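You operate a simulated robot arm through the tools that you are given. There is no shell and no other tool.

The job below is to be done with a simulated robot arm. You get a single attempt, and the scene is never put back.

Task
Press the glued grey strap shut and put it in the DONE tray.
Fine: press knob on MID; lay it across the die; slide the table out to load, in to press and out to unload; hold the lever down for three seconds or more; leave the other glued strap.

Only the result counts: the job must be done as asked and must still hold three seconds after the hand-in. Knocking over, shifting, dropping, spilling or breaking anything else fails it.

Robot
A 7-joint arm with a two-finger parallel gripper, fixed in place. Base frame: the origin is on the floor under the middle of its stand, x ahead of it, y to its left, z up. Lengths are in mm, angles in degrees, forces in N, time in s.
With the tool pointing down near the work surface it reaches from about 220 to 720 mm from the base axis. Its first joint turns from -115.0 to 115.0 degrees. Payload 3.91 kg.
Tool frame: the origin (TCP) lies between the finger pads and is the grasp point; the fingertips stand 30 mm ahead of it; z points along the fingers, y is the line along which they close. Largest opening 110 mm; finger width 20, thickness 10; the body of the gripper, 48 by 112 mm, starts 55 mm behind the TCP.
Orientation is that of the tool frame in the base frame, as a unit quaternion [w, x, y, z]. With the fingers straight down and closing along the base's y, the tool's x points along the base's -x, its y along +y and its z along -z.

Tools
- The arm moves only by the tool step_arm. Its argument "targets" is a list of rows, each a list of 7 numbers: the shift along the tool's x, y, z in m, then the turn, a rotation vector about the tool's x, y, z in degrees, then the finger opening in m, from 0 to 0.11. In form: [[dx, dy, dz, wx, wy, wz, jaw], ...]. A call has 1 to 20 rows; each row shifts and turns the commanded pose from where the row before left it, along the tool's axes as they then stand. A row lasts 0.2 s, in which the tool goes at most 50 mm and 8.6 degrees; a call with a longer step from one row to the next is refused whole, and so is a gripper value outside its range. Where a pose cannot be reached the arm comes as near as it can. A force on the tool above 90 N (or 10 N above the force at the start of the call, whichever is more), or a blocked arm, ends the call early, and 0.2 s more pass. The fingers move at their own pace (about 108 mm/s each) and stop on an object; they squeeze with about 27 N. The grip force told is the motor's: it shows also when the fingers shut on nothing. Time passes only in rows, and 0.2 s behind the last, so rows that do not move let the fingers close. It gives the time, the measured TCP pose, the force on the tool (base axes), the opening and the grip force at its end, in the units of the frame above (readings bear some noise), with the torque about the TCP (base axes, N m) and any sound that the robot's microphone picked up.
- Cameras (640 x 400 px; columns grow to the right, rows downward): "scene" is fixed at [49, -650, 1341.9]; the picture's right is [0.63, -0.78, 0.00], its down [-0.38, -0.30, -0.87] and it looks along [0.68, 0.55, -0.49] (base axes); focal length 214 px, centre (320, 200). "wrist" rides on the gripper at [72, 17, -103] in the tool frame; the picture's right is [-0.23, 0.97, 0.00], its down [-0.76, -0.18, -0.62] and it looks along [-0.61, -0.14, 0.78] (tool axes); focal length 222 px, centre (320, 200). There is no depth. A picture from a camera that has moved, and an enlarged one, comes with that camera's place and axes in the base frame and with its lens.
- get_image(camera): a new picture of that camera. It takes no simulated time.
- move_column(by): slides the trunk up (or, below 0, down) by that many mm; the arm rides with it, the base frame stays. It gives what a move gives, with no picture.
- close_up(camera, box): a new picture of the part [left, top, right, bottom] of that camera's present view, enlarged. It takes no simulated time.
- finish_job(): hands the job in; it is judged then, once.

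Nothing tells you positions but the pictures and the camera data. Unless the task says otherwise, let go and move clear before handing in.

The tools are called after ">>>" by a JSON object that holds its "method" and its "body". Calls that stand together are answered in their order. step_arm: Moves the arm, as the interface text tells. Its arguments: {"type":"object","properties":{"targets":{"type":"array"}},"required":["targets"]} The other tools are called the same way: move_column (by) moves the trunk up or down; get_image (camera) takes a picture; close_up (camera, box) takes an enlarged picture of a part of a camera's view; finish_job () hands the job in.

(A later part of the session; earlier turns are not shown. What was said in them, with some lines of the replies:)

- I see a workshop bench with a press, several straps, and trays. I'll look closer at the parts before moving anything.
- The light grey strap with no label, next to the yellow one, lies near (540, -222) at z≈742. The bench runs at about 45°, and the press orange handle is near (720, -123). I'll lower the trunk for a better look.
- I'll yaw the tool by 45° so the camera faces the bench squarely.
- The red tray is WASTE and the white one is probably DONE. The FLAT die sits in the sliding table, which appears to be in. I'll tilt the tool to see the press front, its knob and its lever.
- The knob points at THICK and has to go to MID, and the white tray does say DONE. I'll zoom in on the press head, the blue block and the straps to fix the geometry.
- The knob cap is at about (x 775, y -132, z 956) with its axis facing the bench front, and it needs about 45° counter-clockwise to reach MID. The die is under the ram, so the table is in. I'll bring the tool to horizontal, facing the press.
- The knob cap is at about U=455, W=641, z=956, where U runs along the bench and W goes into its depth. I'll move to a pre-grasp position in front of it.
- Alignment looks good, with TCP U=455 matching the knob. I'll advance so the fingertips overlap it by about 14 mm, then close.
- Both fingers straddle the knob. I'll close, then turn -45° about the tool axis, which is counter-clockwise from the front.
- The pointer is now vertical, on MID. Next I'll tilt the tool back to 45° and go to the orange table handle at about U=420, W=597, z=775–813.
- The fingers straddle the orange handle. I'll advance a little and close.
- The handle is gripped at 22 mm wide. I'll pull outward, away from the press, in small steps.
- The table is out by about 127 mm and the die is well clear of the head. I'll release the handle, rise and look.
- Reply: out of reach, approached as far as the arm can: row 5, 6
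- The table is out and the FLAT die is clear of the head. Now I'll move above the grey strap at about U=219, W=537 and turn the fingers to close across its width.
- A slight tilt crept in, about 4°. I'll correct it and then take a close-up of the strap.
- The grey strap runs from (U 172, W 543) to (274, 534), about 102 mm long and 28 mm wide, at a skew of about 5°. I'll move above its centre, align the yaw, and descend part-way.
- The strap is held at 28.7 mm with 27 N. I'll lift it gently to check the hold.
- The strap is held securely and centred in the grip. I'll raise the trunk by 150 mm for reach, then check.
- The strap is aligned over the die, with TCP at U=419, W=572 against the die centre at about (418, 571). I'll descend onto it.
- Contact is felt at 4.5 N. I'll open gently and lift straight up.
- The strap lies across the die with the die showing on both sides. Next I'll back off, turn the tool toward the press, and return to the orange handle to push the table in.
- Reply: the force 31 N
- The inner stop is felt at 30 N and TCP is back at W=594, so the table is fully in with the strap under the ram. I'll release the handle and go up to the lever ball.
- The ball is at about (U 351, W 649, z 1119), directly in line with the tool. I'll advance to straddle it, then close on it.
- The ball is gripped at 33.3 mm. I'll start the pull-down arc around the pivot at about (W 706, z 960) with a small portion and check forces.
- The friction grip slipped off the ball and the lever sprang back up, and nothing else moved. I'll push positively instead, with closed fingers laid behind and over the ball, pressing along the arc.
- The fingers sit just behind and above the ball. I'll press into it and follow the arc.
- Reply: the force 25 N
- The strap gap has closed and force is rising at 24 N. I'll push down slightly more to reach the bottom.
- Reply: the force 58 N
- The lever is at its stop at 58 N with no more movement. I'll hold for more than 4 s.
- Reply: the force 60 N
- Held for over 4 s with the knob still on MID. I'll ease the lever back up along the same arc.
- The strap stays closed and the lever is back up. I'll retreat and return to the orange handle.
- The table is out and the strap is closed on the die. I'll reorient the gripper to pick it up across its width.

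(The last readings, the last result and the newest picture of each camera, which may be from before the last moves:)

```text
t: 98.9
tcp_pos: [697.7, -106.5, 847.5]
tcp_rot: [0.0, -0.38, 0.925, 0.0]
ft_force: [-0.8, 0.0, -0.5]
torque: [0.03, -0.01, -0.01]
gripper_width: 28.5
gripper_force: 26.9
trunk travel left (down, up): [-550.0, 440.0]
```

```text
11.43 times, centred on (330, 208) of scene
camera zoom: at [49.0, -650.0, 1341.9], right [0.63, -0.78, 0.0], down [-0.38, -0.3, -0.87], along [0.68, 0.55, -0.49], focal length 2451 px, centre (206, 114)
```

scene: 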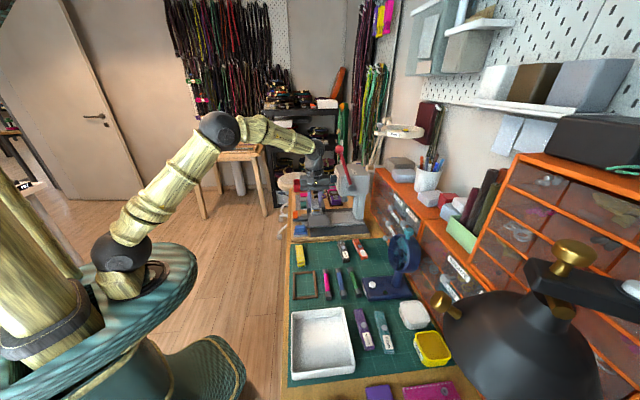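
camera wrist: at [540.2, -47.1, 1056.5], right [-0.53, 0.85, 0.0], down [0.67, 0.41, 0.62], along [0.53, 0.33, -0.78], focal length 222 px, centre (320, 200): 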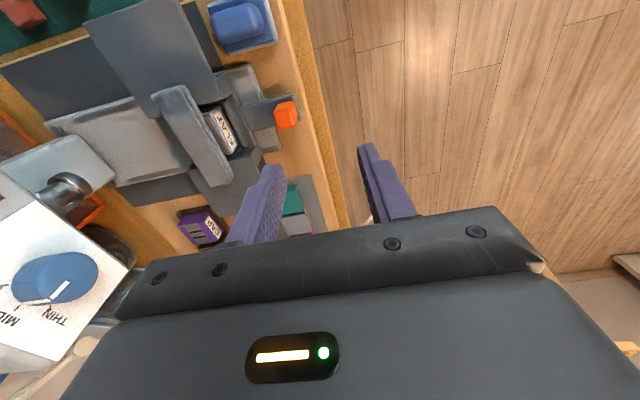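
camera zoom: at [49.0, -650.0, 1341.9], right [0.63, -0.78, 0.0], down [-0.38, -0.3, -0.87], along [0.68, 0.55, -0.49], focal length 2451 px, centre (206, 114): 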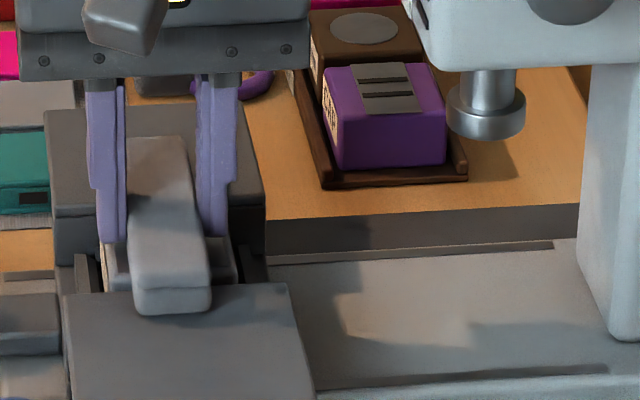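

Gripped at 28.5 mm. I'll lift slowly, then back out away from the knob.

>>> {"method": "step_arm", "body": {"targets": [[0, 0, -0.005, 0, 0, 0, 0.015], [0, 0, -0.01, 0, 0, 0, 0.015], [0, 0, -0.02, 0, 0, 0, 0.015], [0, 0, -0.025, 0, 0, 0, 0.015], [0, 0, -0.025, 0, 0, 0, 0.015], [0, 0, 0, 0, 0, 0, 0.015]]}}

>>> {"method": "close_up", "body": {"camera": "scene", "box": [285, 160, 385, 245]}}

>>> {"method": "close_up", "body": {"camera": "wrist", "box": [220, 60, 420, 240]}}

```text
t: 100.3
tcp_pos: [696.8, -108.2, 932.6]
tcp_rot: [0.001, -0.38, 0.925, 0.0]
ft_force: [0.3, 0.2, -0.3]
torque: [0.01, -0.02, 0.01]
gripper_width: 28.7
gripper_force: 27.3
trunk travel left (down, up): [-550.0, 440.0]
```

```text
4.71 times, centred on (335, 202) of scene
camera zoom: at [49.0, -650.0, 1341.9], right [0.63, -0.78, 0.0], down [-0.38, -0.3, -0.87], along [0.68, 0.55, -0.49], focal length 1009 px, centre (249, 188)
```

zoom: 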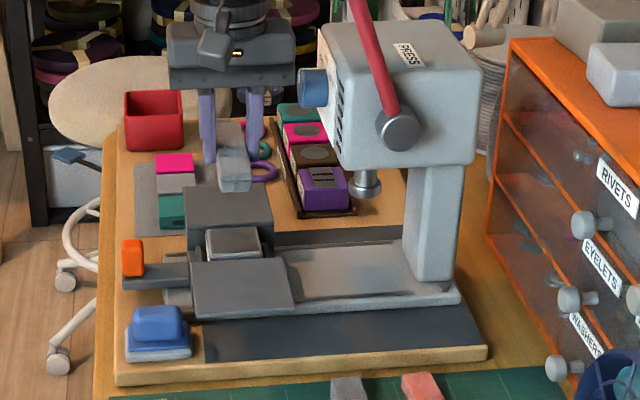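

```text
2.22 times, centred on (320, 150) of wrist
camera zoom: at [633.8, -147.4, 1035.7], right [-0.52, 0.85, 0.0], down [0.67, 0.41, 0.62], along [0.53, 0.33, -0.78], focal length 494 px, centre (320, 311)
```

zoom: 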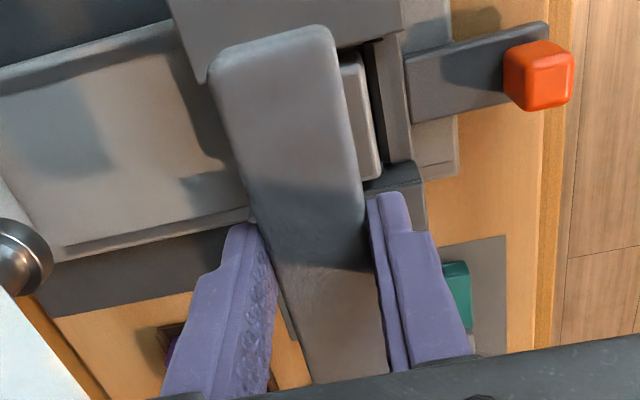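

The strap is lifted and closed. I'll back out, rotate 45°, and then travel to the DONE tray at about (287, -460).

>>> {"method": "step_arm", "body": {"targets": [[0, 0.03, 0, 0, 0, 0, 0.015], [0, 0.03, 0, 0, 0, 0, 0.015], [0, 0.03, 0, 0, 0, 0, 0.015], [0, 0, 0, 0, 0, 7.5, 0.015], [0, 0, 0, 0, 0, 7.5, 0.015], [0, 0, 0, 0, 0, 7.5, 0.015], [0, 0, 0, 0, 0, 7.5, 0.015], [0, 0, 0, 0, 0, 7.5, 0.015], [0, 0, 0, 0, 0, 7.5, 0.015], [0, 0, 0, 0, 0, 0, 0.015]]}}

>>> {"method": "get_image", "body": {"camera": "scene"}}

```text
t: 102.5
tcp_pos: [632.9, -43.1, 931.9]
tcp_rot: [-0.001, 0.003, 1.0, 0.001]
ft_force: [0.5, -0.2, -0.2]
torque: [-0.01, 0.01, -0.01]
gripper_width: 28.9
gripper_force: 27.5
trunk travel left (down, up): [-550.0, 440.0]
```

```text
taken
```

scene: 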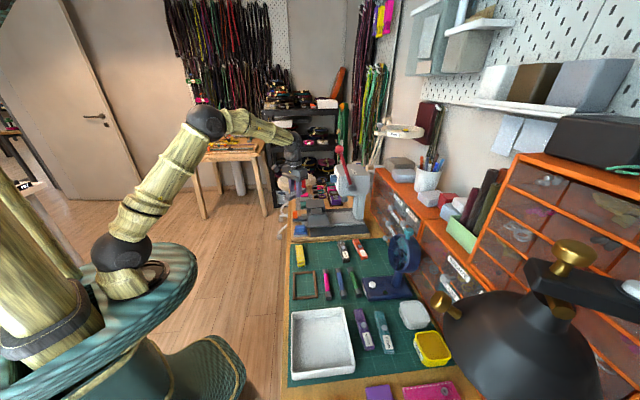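

>>> {"method": "step_arm", "body": {"targets": [[0.0267, -0.032, 0, 0, 0, 0, 0.015], [0.0267, -0.032, 0, 0, 0, 0, 0.015], [0.0267, -0.032, 0, 0, 0, 0, 0.015], [0.0267, -0.032, 0, 0, 0, 0, 0.015], [0.0267, -0.032, 0, 0, 0, 0, 0.015], [0.0267, -0.032, 0, 0, 0, 0, 0.015], [0.0267, -0.032, 0, 0, 0, 0, 0.015], [0.0267, -0.032, 0, 0, 0, 0, 0.015], [0, 0, 0, 0, 0, 0, 0.015]]}}

>>> {"method": "get_image", "body": {"camera": "wrist"}}

>>> {"method": "get_image", "body": {"camera": "scene"}}

```text
t: 104.5
tcp_pos: [417.9, -298.9, 932.7]
tcp_rot: [0.0, 0.002, 1.0, 0.001]
ft_force: [-0.5, -0.8, -0.2]
torque: [0.01, -0.01, 0.0]
gripper_width: 28.7
gripper_force: 26.4
trunk travel left (down, up): [-550.0, 440.0]
```

```text
taken
camera wrist: at [345.9, -281.6, 1035.6], right [0.23, 0.97, 0.0], down [0.76, -0.18, 0.62], along [0.61, -0.14, -0.78], focal length 222 px, centre (320, 200)
```

wrist: 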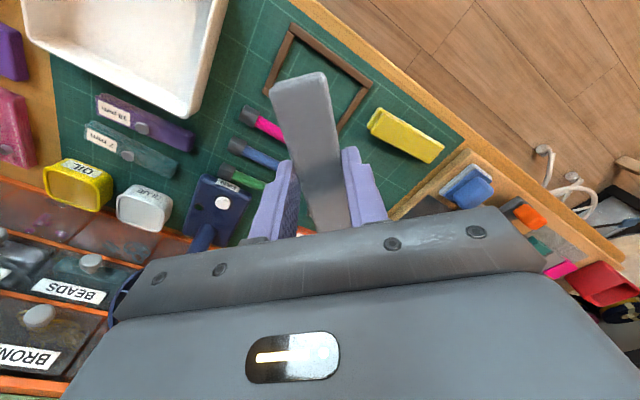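

```text
taken
```

scene: 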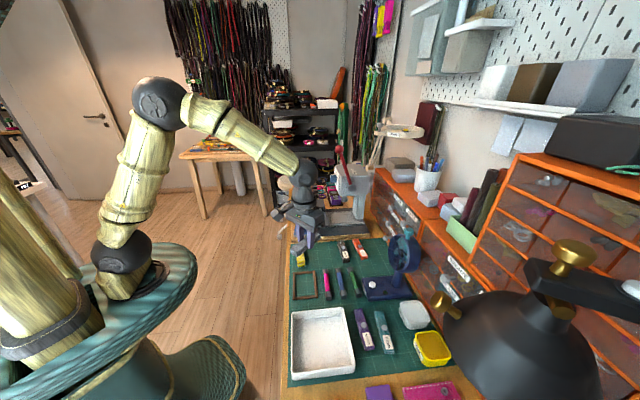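

>>> {"method": "step_arm", "body": {"targets": [[0.0267, -0.032, 0, 0, 0, 0, 0.015], [0.0267, -0.032, 0, 0, 0, 0, 0.015], [0.0267, -0.032, 0, 0, 0, 0, 0.015], [0.0267, -0.032, 0, 0, 0, 0, 0.015], [0, 0, 0, 0, 0, 0, 0.015]]}}

>>> {"method": "get_image", "body": {"camera": "wrist"}}

>>> {"method": "close_up", "body": {"camera": "scene", "box": [260, 210, 450, 390]}}

```text
t: 105.7
tcp_pos: [310.1, -426.6, 931.3]
tcp_rot: [0.001, 0.001, 1.0, 0.001]
ft_force: [0.6, 0.2, 0.0]
torque: [0.01, 0.01, -0.01]
gripper_width: 28.9
gripper_force: 27.1
trunk travel left (down, up): [-550.0, 440.0]
```

```text
taken
camera wrist: at [238.2, -409.3, 1035.4], right [0.23, 0.97, 0.0], down [0.76, -0.18, 0.62], along [0.61, -0.14, -0.78], focal length 222 px, centre (320, 200)
```

wrist: 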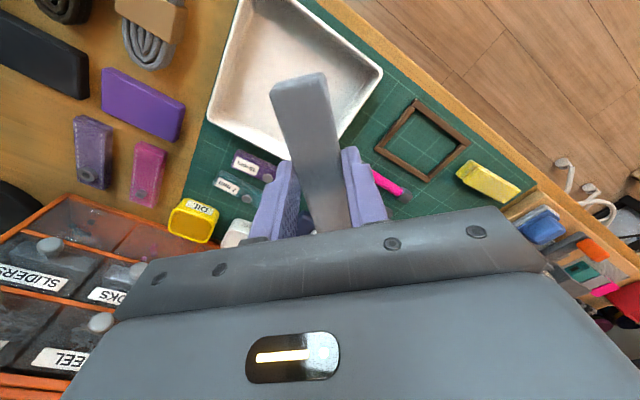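

```text
2.22 times, centred on (355, 300) of scene
camera zoom: at [49.0, -650.0, 1341.9], right [0.63, -0.78, 0.0], down [-0.38, -0.3, -0.87], along [0.68, 0.55, -0.49], focal length 477 px, centre (242, -22)
```

zoom: 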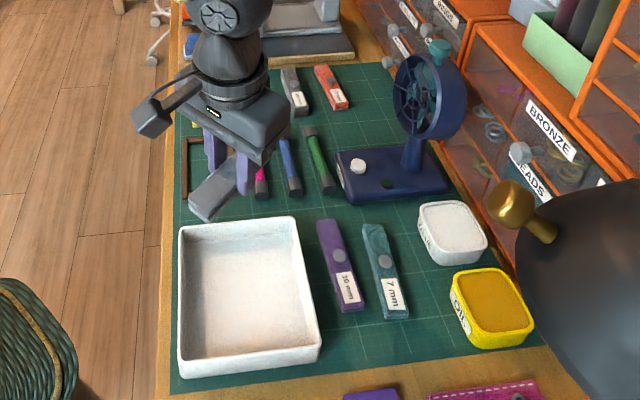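

The tray rim spans U -188 to -47 and W 456 to 600, with its centre near (290, -458). I'll move over the centre and descend part-way.

>>> {"method": "step_arm", "body": {"targets": [[0.0195, -0.0309, 0, 0, 0, 0, 0.015], [0, 0, 0.03, 0, 0, 0, 0.015], [0, 0, 0.03, 0, 0, 0, 0.015], [0, 0, 0.03, 0, 0, 0, 0.015], [0, 0, 0, 0, 0, 0, 0.015]]}}

>>> {"method": "get_image", "body": {"camera": "wrist"}}

>>> {"method": "close_up", "body": {"camera": "scene", "box": [260, 250, 420, 390]}}

```text
t: 106.9
tcp_pos: [292.4, -456.7, 839.9]
tcp_rot: [0.0, 0.002, 1.0, 0.001]
ft_force: [-0.7, -0.4, 0.1]
torque: [0.04, -0.02, 0.0]
gripper_width: 28.8
gripper_force: 26.8
trunk travel left (down, up): [-550.0, 440.0]
```

```text
taken
camera wrist: at [220.4, -440.1, 944.6], right [0.23, 0.97, 0.0], down [0.76, -0.18, 0.62], along [0.61, -0.14, -0.78], focal length 222 px, centre (320, 200)
```

wrist: 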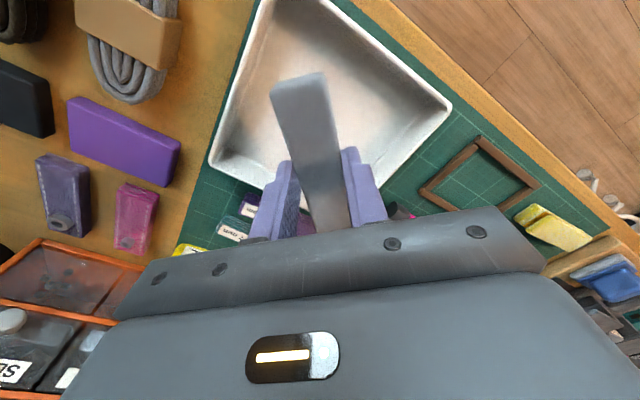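

```text
2.86 times, centred on (340, 320) of scene
camera zoom: at [49.0, -650.0, 1341.9], right [0.63, -0.78, 0.0], down [-0.38, -0.3, -0.87], along [0.68, 0.55, -0.49], focal length 613 px, centre (263, -143)
```

zoom: 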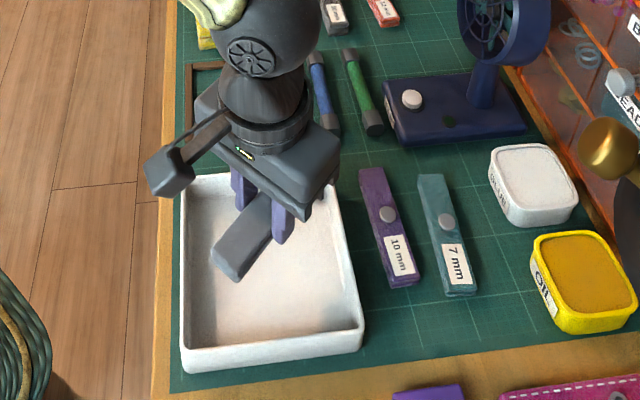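

Centred over the tray. I'll descend into it.

>>> {"method": "step_arm", "body": {"targets": [[0, 0, 0.025, 0, 0, 0, 0.015], [0, 0, 0.02, 0, 0, 0, 0.015], [0, 0, 0.008, 0, 0, 0, 0.015], [0, 0, 0.003, 0, 0, 0, 0.015], [0, 0, 0.003, 0, 0, 0, 0.015]]}}

>>> {"method": "close_up", "body": {"camera": "scene", "box": [260, 250, 420, 390]}}

>>> {"method": "get_image", "body": {"camera": "wrist"}}

```text
t: 108.1
tcp_pos: [292.1, -455.7, 782.1]
tcp_rot: [0.0, 0.002, 1.0, 0.001]
ft_force: [0.3, -0.4, 0.2]
torque: [-0.03, -0.02, 0.02]
gripper_width: 28.8
gripper_force: 26.8
trunk travel left (down, up): [-550.0, 440.0]
```

```text
2.86 times, centred on (340, 320) of scene
camera zoom: at [49.0, -650.0, 1341.9], right [0.63, -0.78, 0.0], down [-0.38, -0.3, -0.87], along [0.68, 0.55, -0.49], focal length 613 px, centre (263, -143)
```

zoom: 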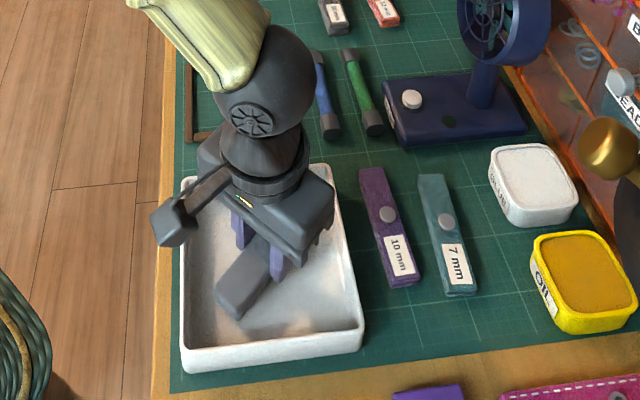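

```text
taken
camera wrist: at [219.7, -439.5, 885.9], right [0.23, 0.97, 0.0], down [0.76, -0.18, 0.62], along [0.61, -0.14, -0.78], focal length 222 px, centre (320, 200)
```

wrist: 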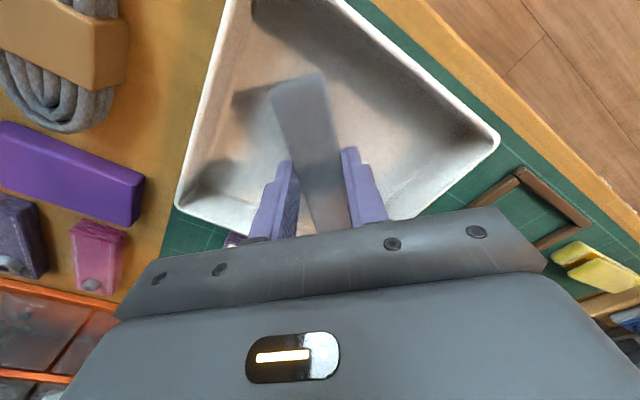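

>>> {"method": "step_arm", "body": {"targets": [[0, 0, 0.003, 0, 0, 0, 0.015], [0, 0, 0.002, 0, 0, 0, 0.015], [0, 0, 0, 0, 0, 0, 0.015]]}}

```text
t: 108.9
tcp_pos: [292.4, -456.5, 778.0]
tcp_rot: [0.0, 0.002, 1.0, 0.001]
ft_force: [-0.3, -0.5, 0.3]
torque: [0.01, 0.0, 0.02]
gripper_width: 28.8
gripper_force: 27.3
trunk travel left (down, up): [-550.0, 440.0]
```

TCP is at z=778 with no contact yet, so I'll keep going down in small steps.

>>> {"method": "step_arm", "body": {"targets": [[0, 0, 0.002, 0, 0, 0, 0.015], [0, 0, 0.001, 0, 0, 0, 0.015], [0, 0, 0, 0, 0, 0, 0.015]]}}

```text
t: 109.7
tcp_pos: [292.6, -458.1, 774.3]
tcp_rot: [-0.001, 0.003, 1.0, 0.001]
ft_force: [0.2, 0.2, 0.1]
torque: [-0.02, -0.01, 0.0]
gripper_width: 28.9
gripper_force: 26.5
trunk travel left (down, up): [-550.0, 440.0]
```

>>> {"method": "step_arm", "body": {"targets": [[0, 0, 0.001, 0, 0, 0, 0.015], [0, 0, 0.001, 0, 0, 0, 0.015], [0, 0, 0, 0, 0, 0, 0.015]]}}

>>> {"method": "close_up", "body": {"camera": "scene", "box": [295, 300, 365, 375]}}

```text
t: 110.5
tcp_pos: [291.8, -456.4, 774.0]
tcp_rot: [0.0, 0.001, 1.0, 0.0]
ft_force: [0.9, 0.2, 8.5]
torque: [0.03, -0.01, 0.01]
gripper_width: 28.6
gripper_force: 26.6
trunk travel left (down, up): [-550.0, 440.0]
```

```text
5.33 times, centred on (330, 338) of scene
camera zoom: at [49.0, -650.0, 1341.9], right [0.63, -0.78, 0.0], down [-0.38, -0.3, -0.87], along [0.68, 0.55, -0.49], focal length 1144 px, centre (267, -533)
```

zoom: 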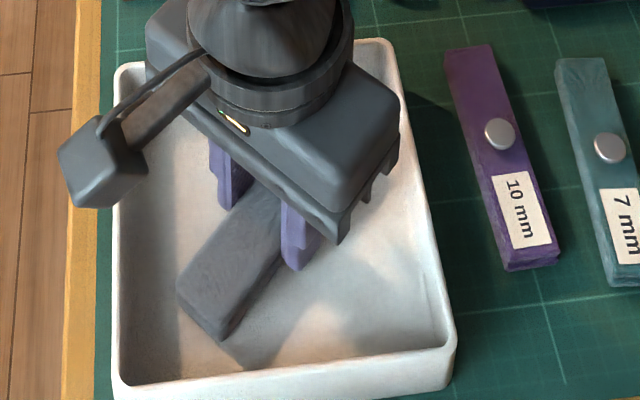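

Contact at 8.5 N, so the strap is on the tray floor. I'll release gently and rise straight up.

>>> {"method": "step_arm", "body": {"targets": [[0, 0, -0.001, 0, 0, 0, 0.032], [0, 0, 0, 0, 0, 0, 0.038], [0, 0, 0, 0, 0, 0, 0.046], [0, 0, -0.005, 0, 0, 0, 0.046], [0, 0, -0.015, 0, 0, 0, 0.046], [0, 0, -0.03, 0, 0, 0, 0.046], [0, 0, -0.04, 0, 0, 0, 0.046], [0, 0, -0.04, 0, 0, 0, 0.046], [0, 0, -0.04, 0, 0, 0, 0.046], [0, 0, 0, 0, 0, 0, 0.046]]}}

>>> {"method": "close_up", "body": {"camera": "scene", "box": [260, 250, 420, 390]}}

>>> {"method": "get_image", "body": {"camera": "wrist"}}

```text
t: 112.7
tcp_pos: [292.9, -457.6, 942.4]
tcp_rot: [0.0, 0.002, 1.0, 0.001]
ft_force: [-0.1, 0.7, -0.5]
torque: [0.02, 0.02, 0.0]
gripper_width: 46.0
gripper_force: 0.0
trunk travel left (down, up): [-550.0, 440.0]
```

```text
2.86 times, centred on (340, 320) of scene
camera zoom: at [49.0, -650.0, 1341.9], right [0.63, -0.78, 0.0], down [-0.38, -0.3, -0.87], along [0.68, 0.55, -0.49], focal length 613 px, centre (263, -143)
```

zoom: 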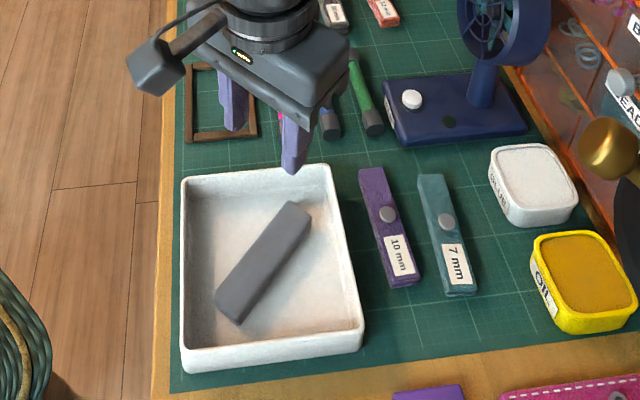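

```text
taken
camera wrist: at [219.6, -440.4, 1046.2], right [0.23, 0.97, 0.0], down [0.76, -0.18, 0.62], along [0.61, -0.14, -0.78], focal length 222 px, centre (320, 200)
```

wrist: 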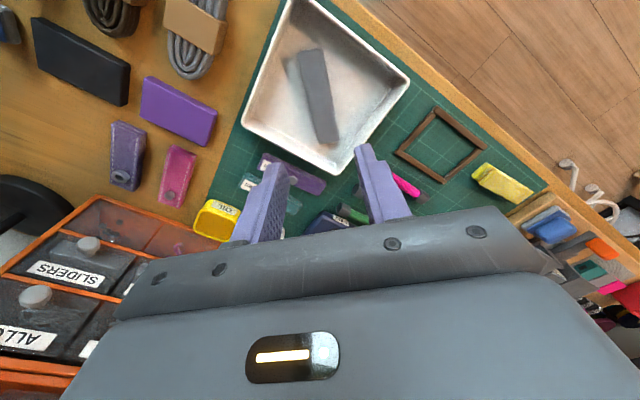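

The strap lies shut in the DONE tray. I'll move clear and check the whole scene before handing in.

>>> {"method": "step_arm", "body": {"targets": [[0, 0.03, -0.03, 0, 0, 0, 0.046], [-0.02, 0.04, -0.02, 0, 0, 0, 0.046], [-0.02, 0.04, -0.02, 0, 0, 0, 0.046], [0, 0.045, 0, 0, 0, 0, 0.046], [0, 0.045, 0, 0, 0, 0, 0.046], [0, 0.045, 0, 0, 0, 0, 0.046], [0, 0.045, 0, 0, 0, 0, 0.046], [0, 0.045, 0, 0, 0, 0, 0.046], [0, 0.045, 0, 0, 0, 0, 0.046], [0, 0, 0, 0, 0, 0, 0.046]]}}

>>> {"method": "get_image", "body": {"camera": "scene"}}

>>> {"method": "close_up", "body": {"camera": "scene", "box": [280, 230, 470, 390]}}

>>> {"method": "close_up", "body": {"camera": "scene", "box": [270, 140, 430, 240]}}

```text
t: 114.9
tcp_pos: [332.6, -76.9, 1015.7]
tcp_rot: [0.0, 0.003, 1.0, 0.001]
ft_force: [1.0, 0.9, -0.4]
torque: [-0.06, -0.02, 0.0]
gripper_width: 46.0
gripper_force: 0.0
trunk travel left (down, up): [-550.0, 440.0]
```

```text
taken
```

scene: 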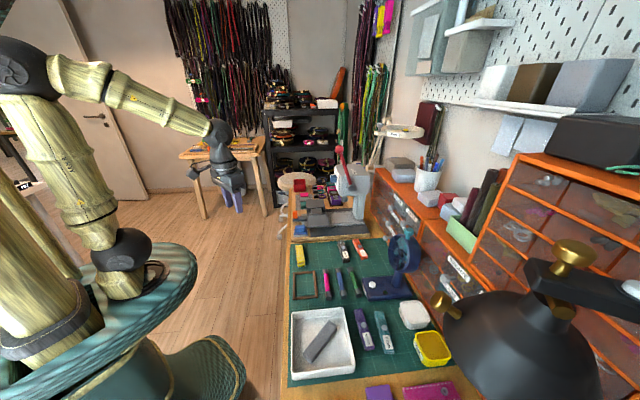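

```text
2.50 times, centred on (375, 310) of scene
camera zoom: at [49.0, -650.0, 1341.9], right [0.63, -0.78, 0.0], down [-0.38, -0.3, -0.87], along [0.68, 0.55, -0.49], focal length 536 px, centre (182, -75)
```

zoom: 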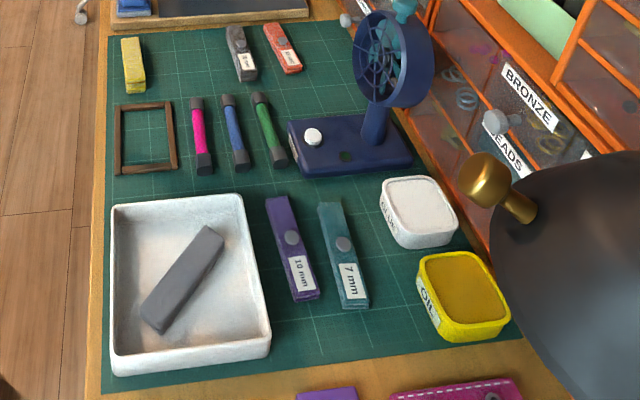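

```text
4.00 times, centred on (350, 190) of scene
camera zoom: at [49.0, -650.0, 1341.9], right [0.63, -0.78, 0.0], down [-0.38, -0.3, -0.87], along [0.68, 0.55, -0.49], focal length 858 px, centre (200, 240)
```

zoom: 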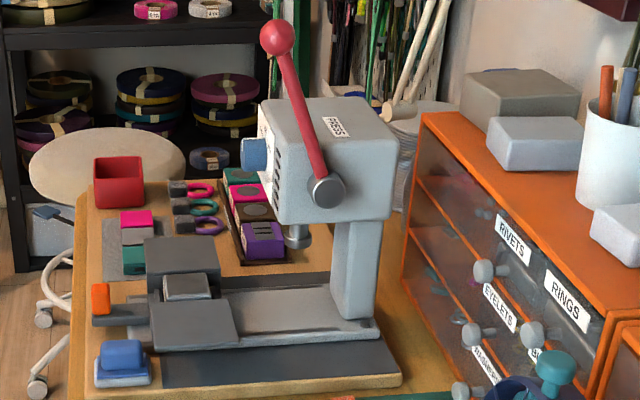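

The grey strap is shut in the DONE tray and the yellow one is where it was. The press is intact with its lever up and its knob on MID, the table is out, and the arm is clear, so I'm handing in.

>>> {"method": "finish_job", "body": {}}

```text
The job is handed in.
```

The grey strap is pressed shut and lying in the DONE tray, and the job is handed in.

- **Knob:** it was on THICK. I turned it to MID, and it still read MID while the strap was being pressed.
- **Table:** I slid it out to load, in to press until it hit its stop, and out again to unload. There was no outer stop that I felt, so I took "out" as about 127 mm of travel, which put the die well clear of the head. I left the table out.
- **Pressing:** the strap lay centred across the FLAT die. I held the lever at its stop for just over 4 seconds, then eased it back up.
- **Slip:** on my first pull the lever ball slipped out of the gripper before the strap was pressed, and the lever sprang back up. I saw nothing disturbed and did the full press on the second try.
- **Left alone:** the yellow glued strap is where it was, and in the final pictures nothing else looks knocked or shifted.
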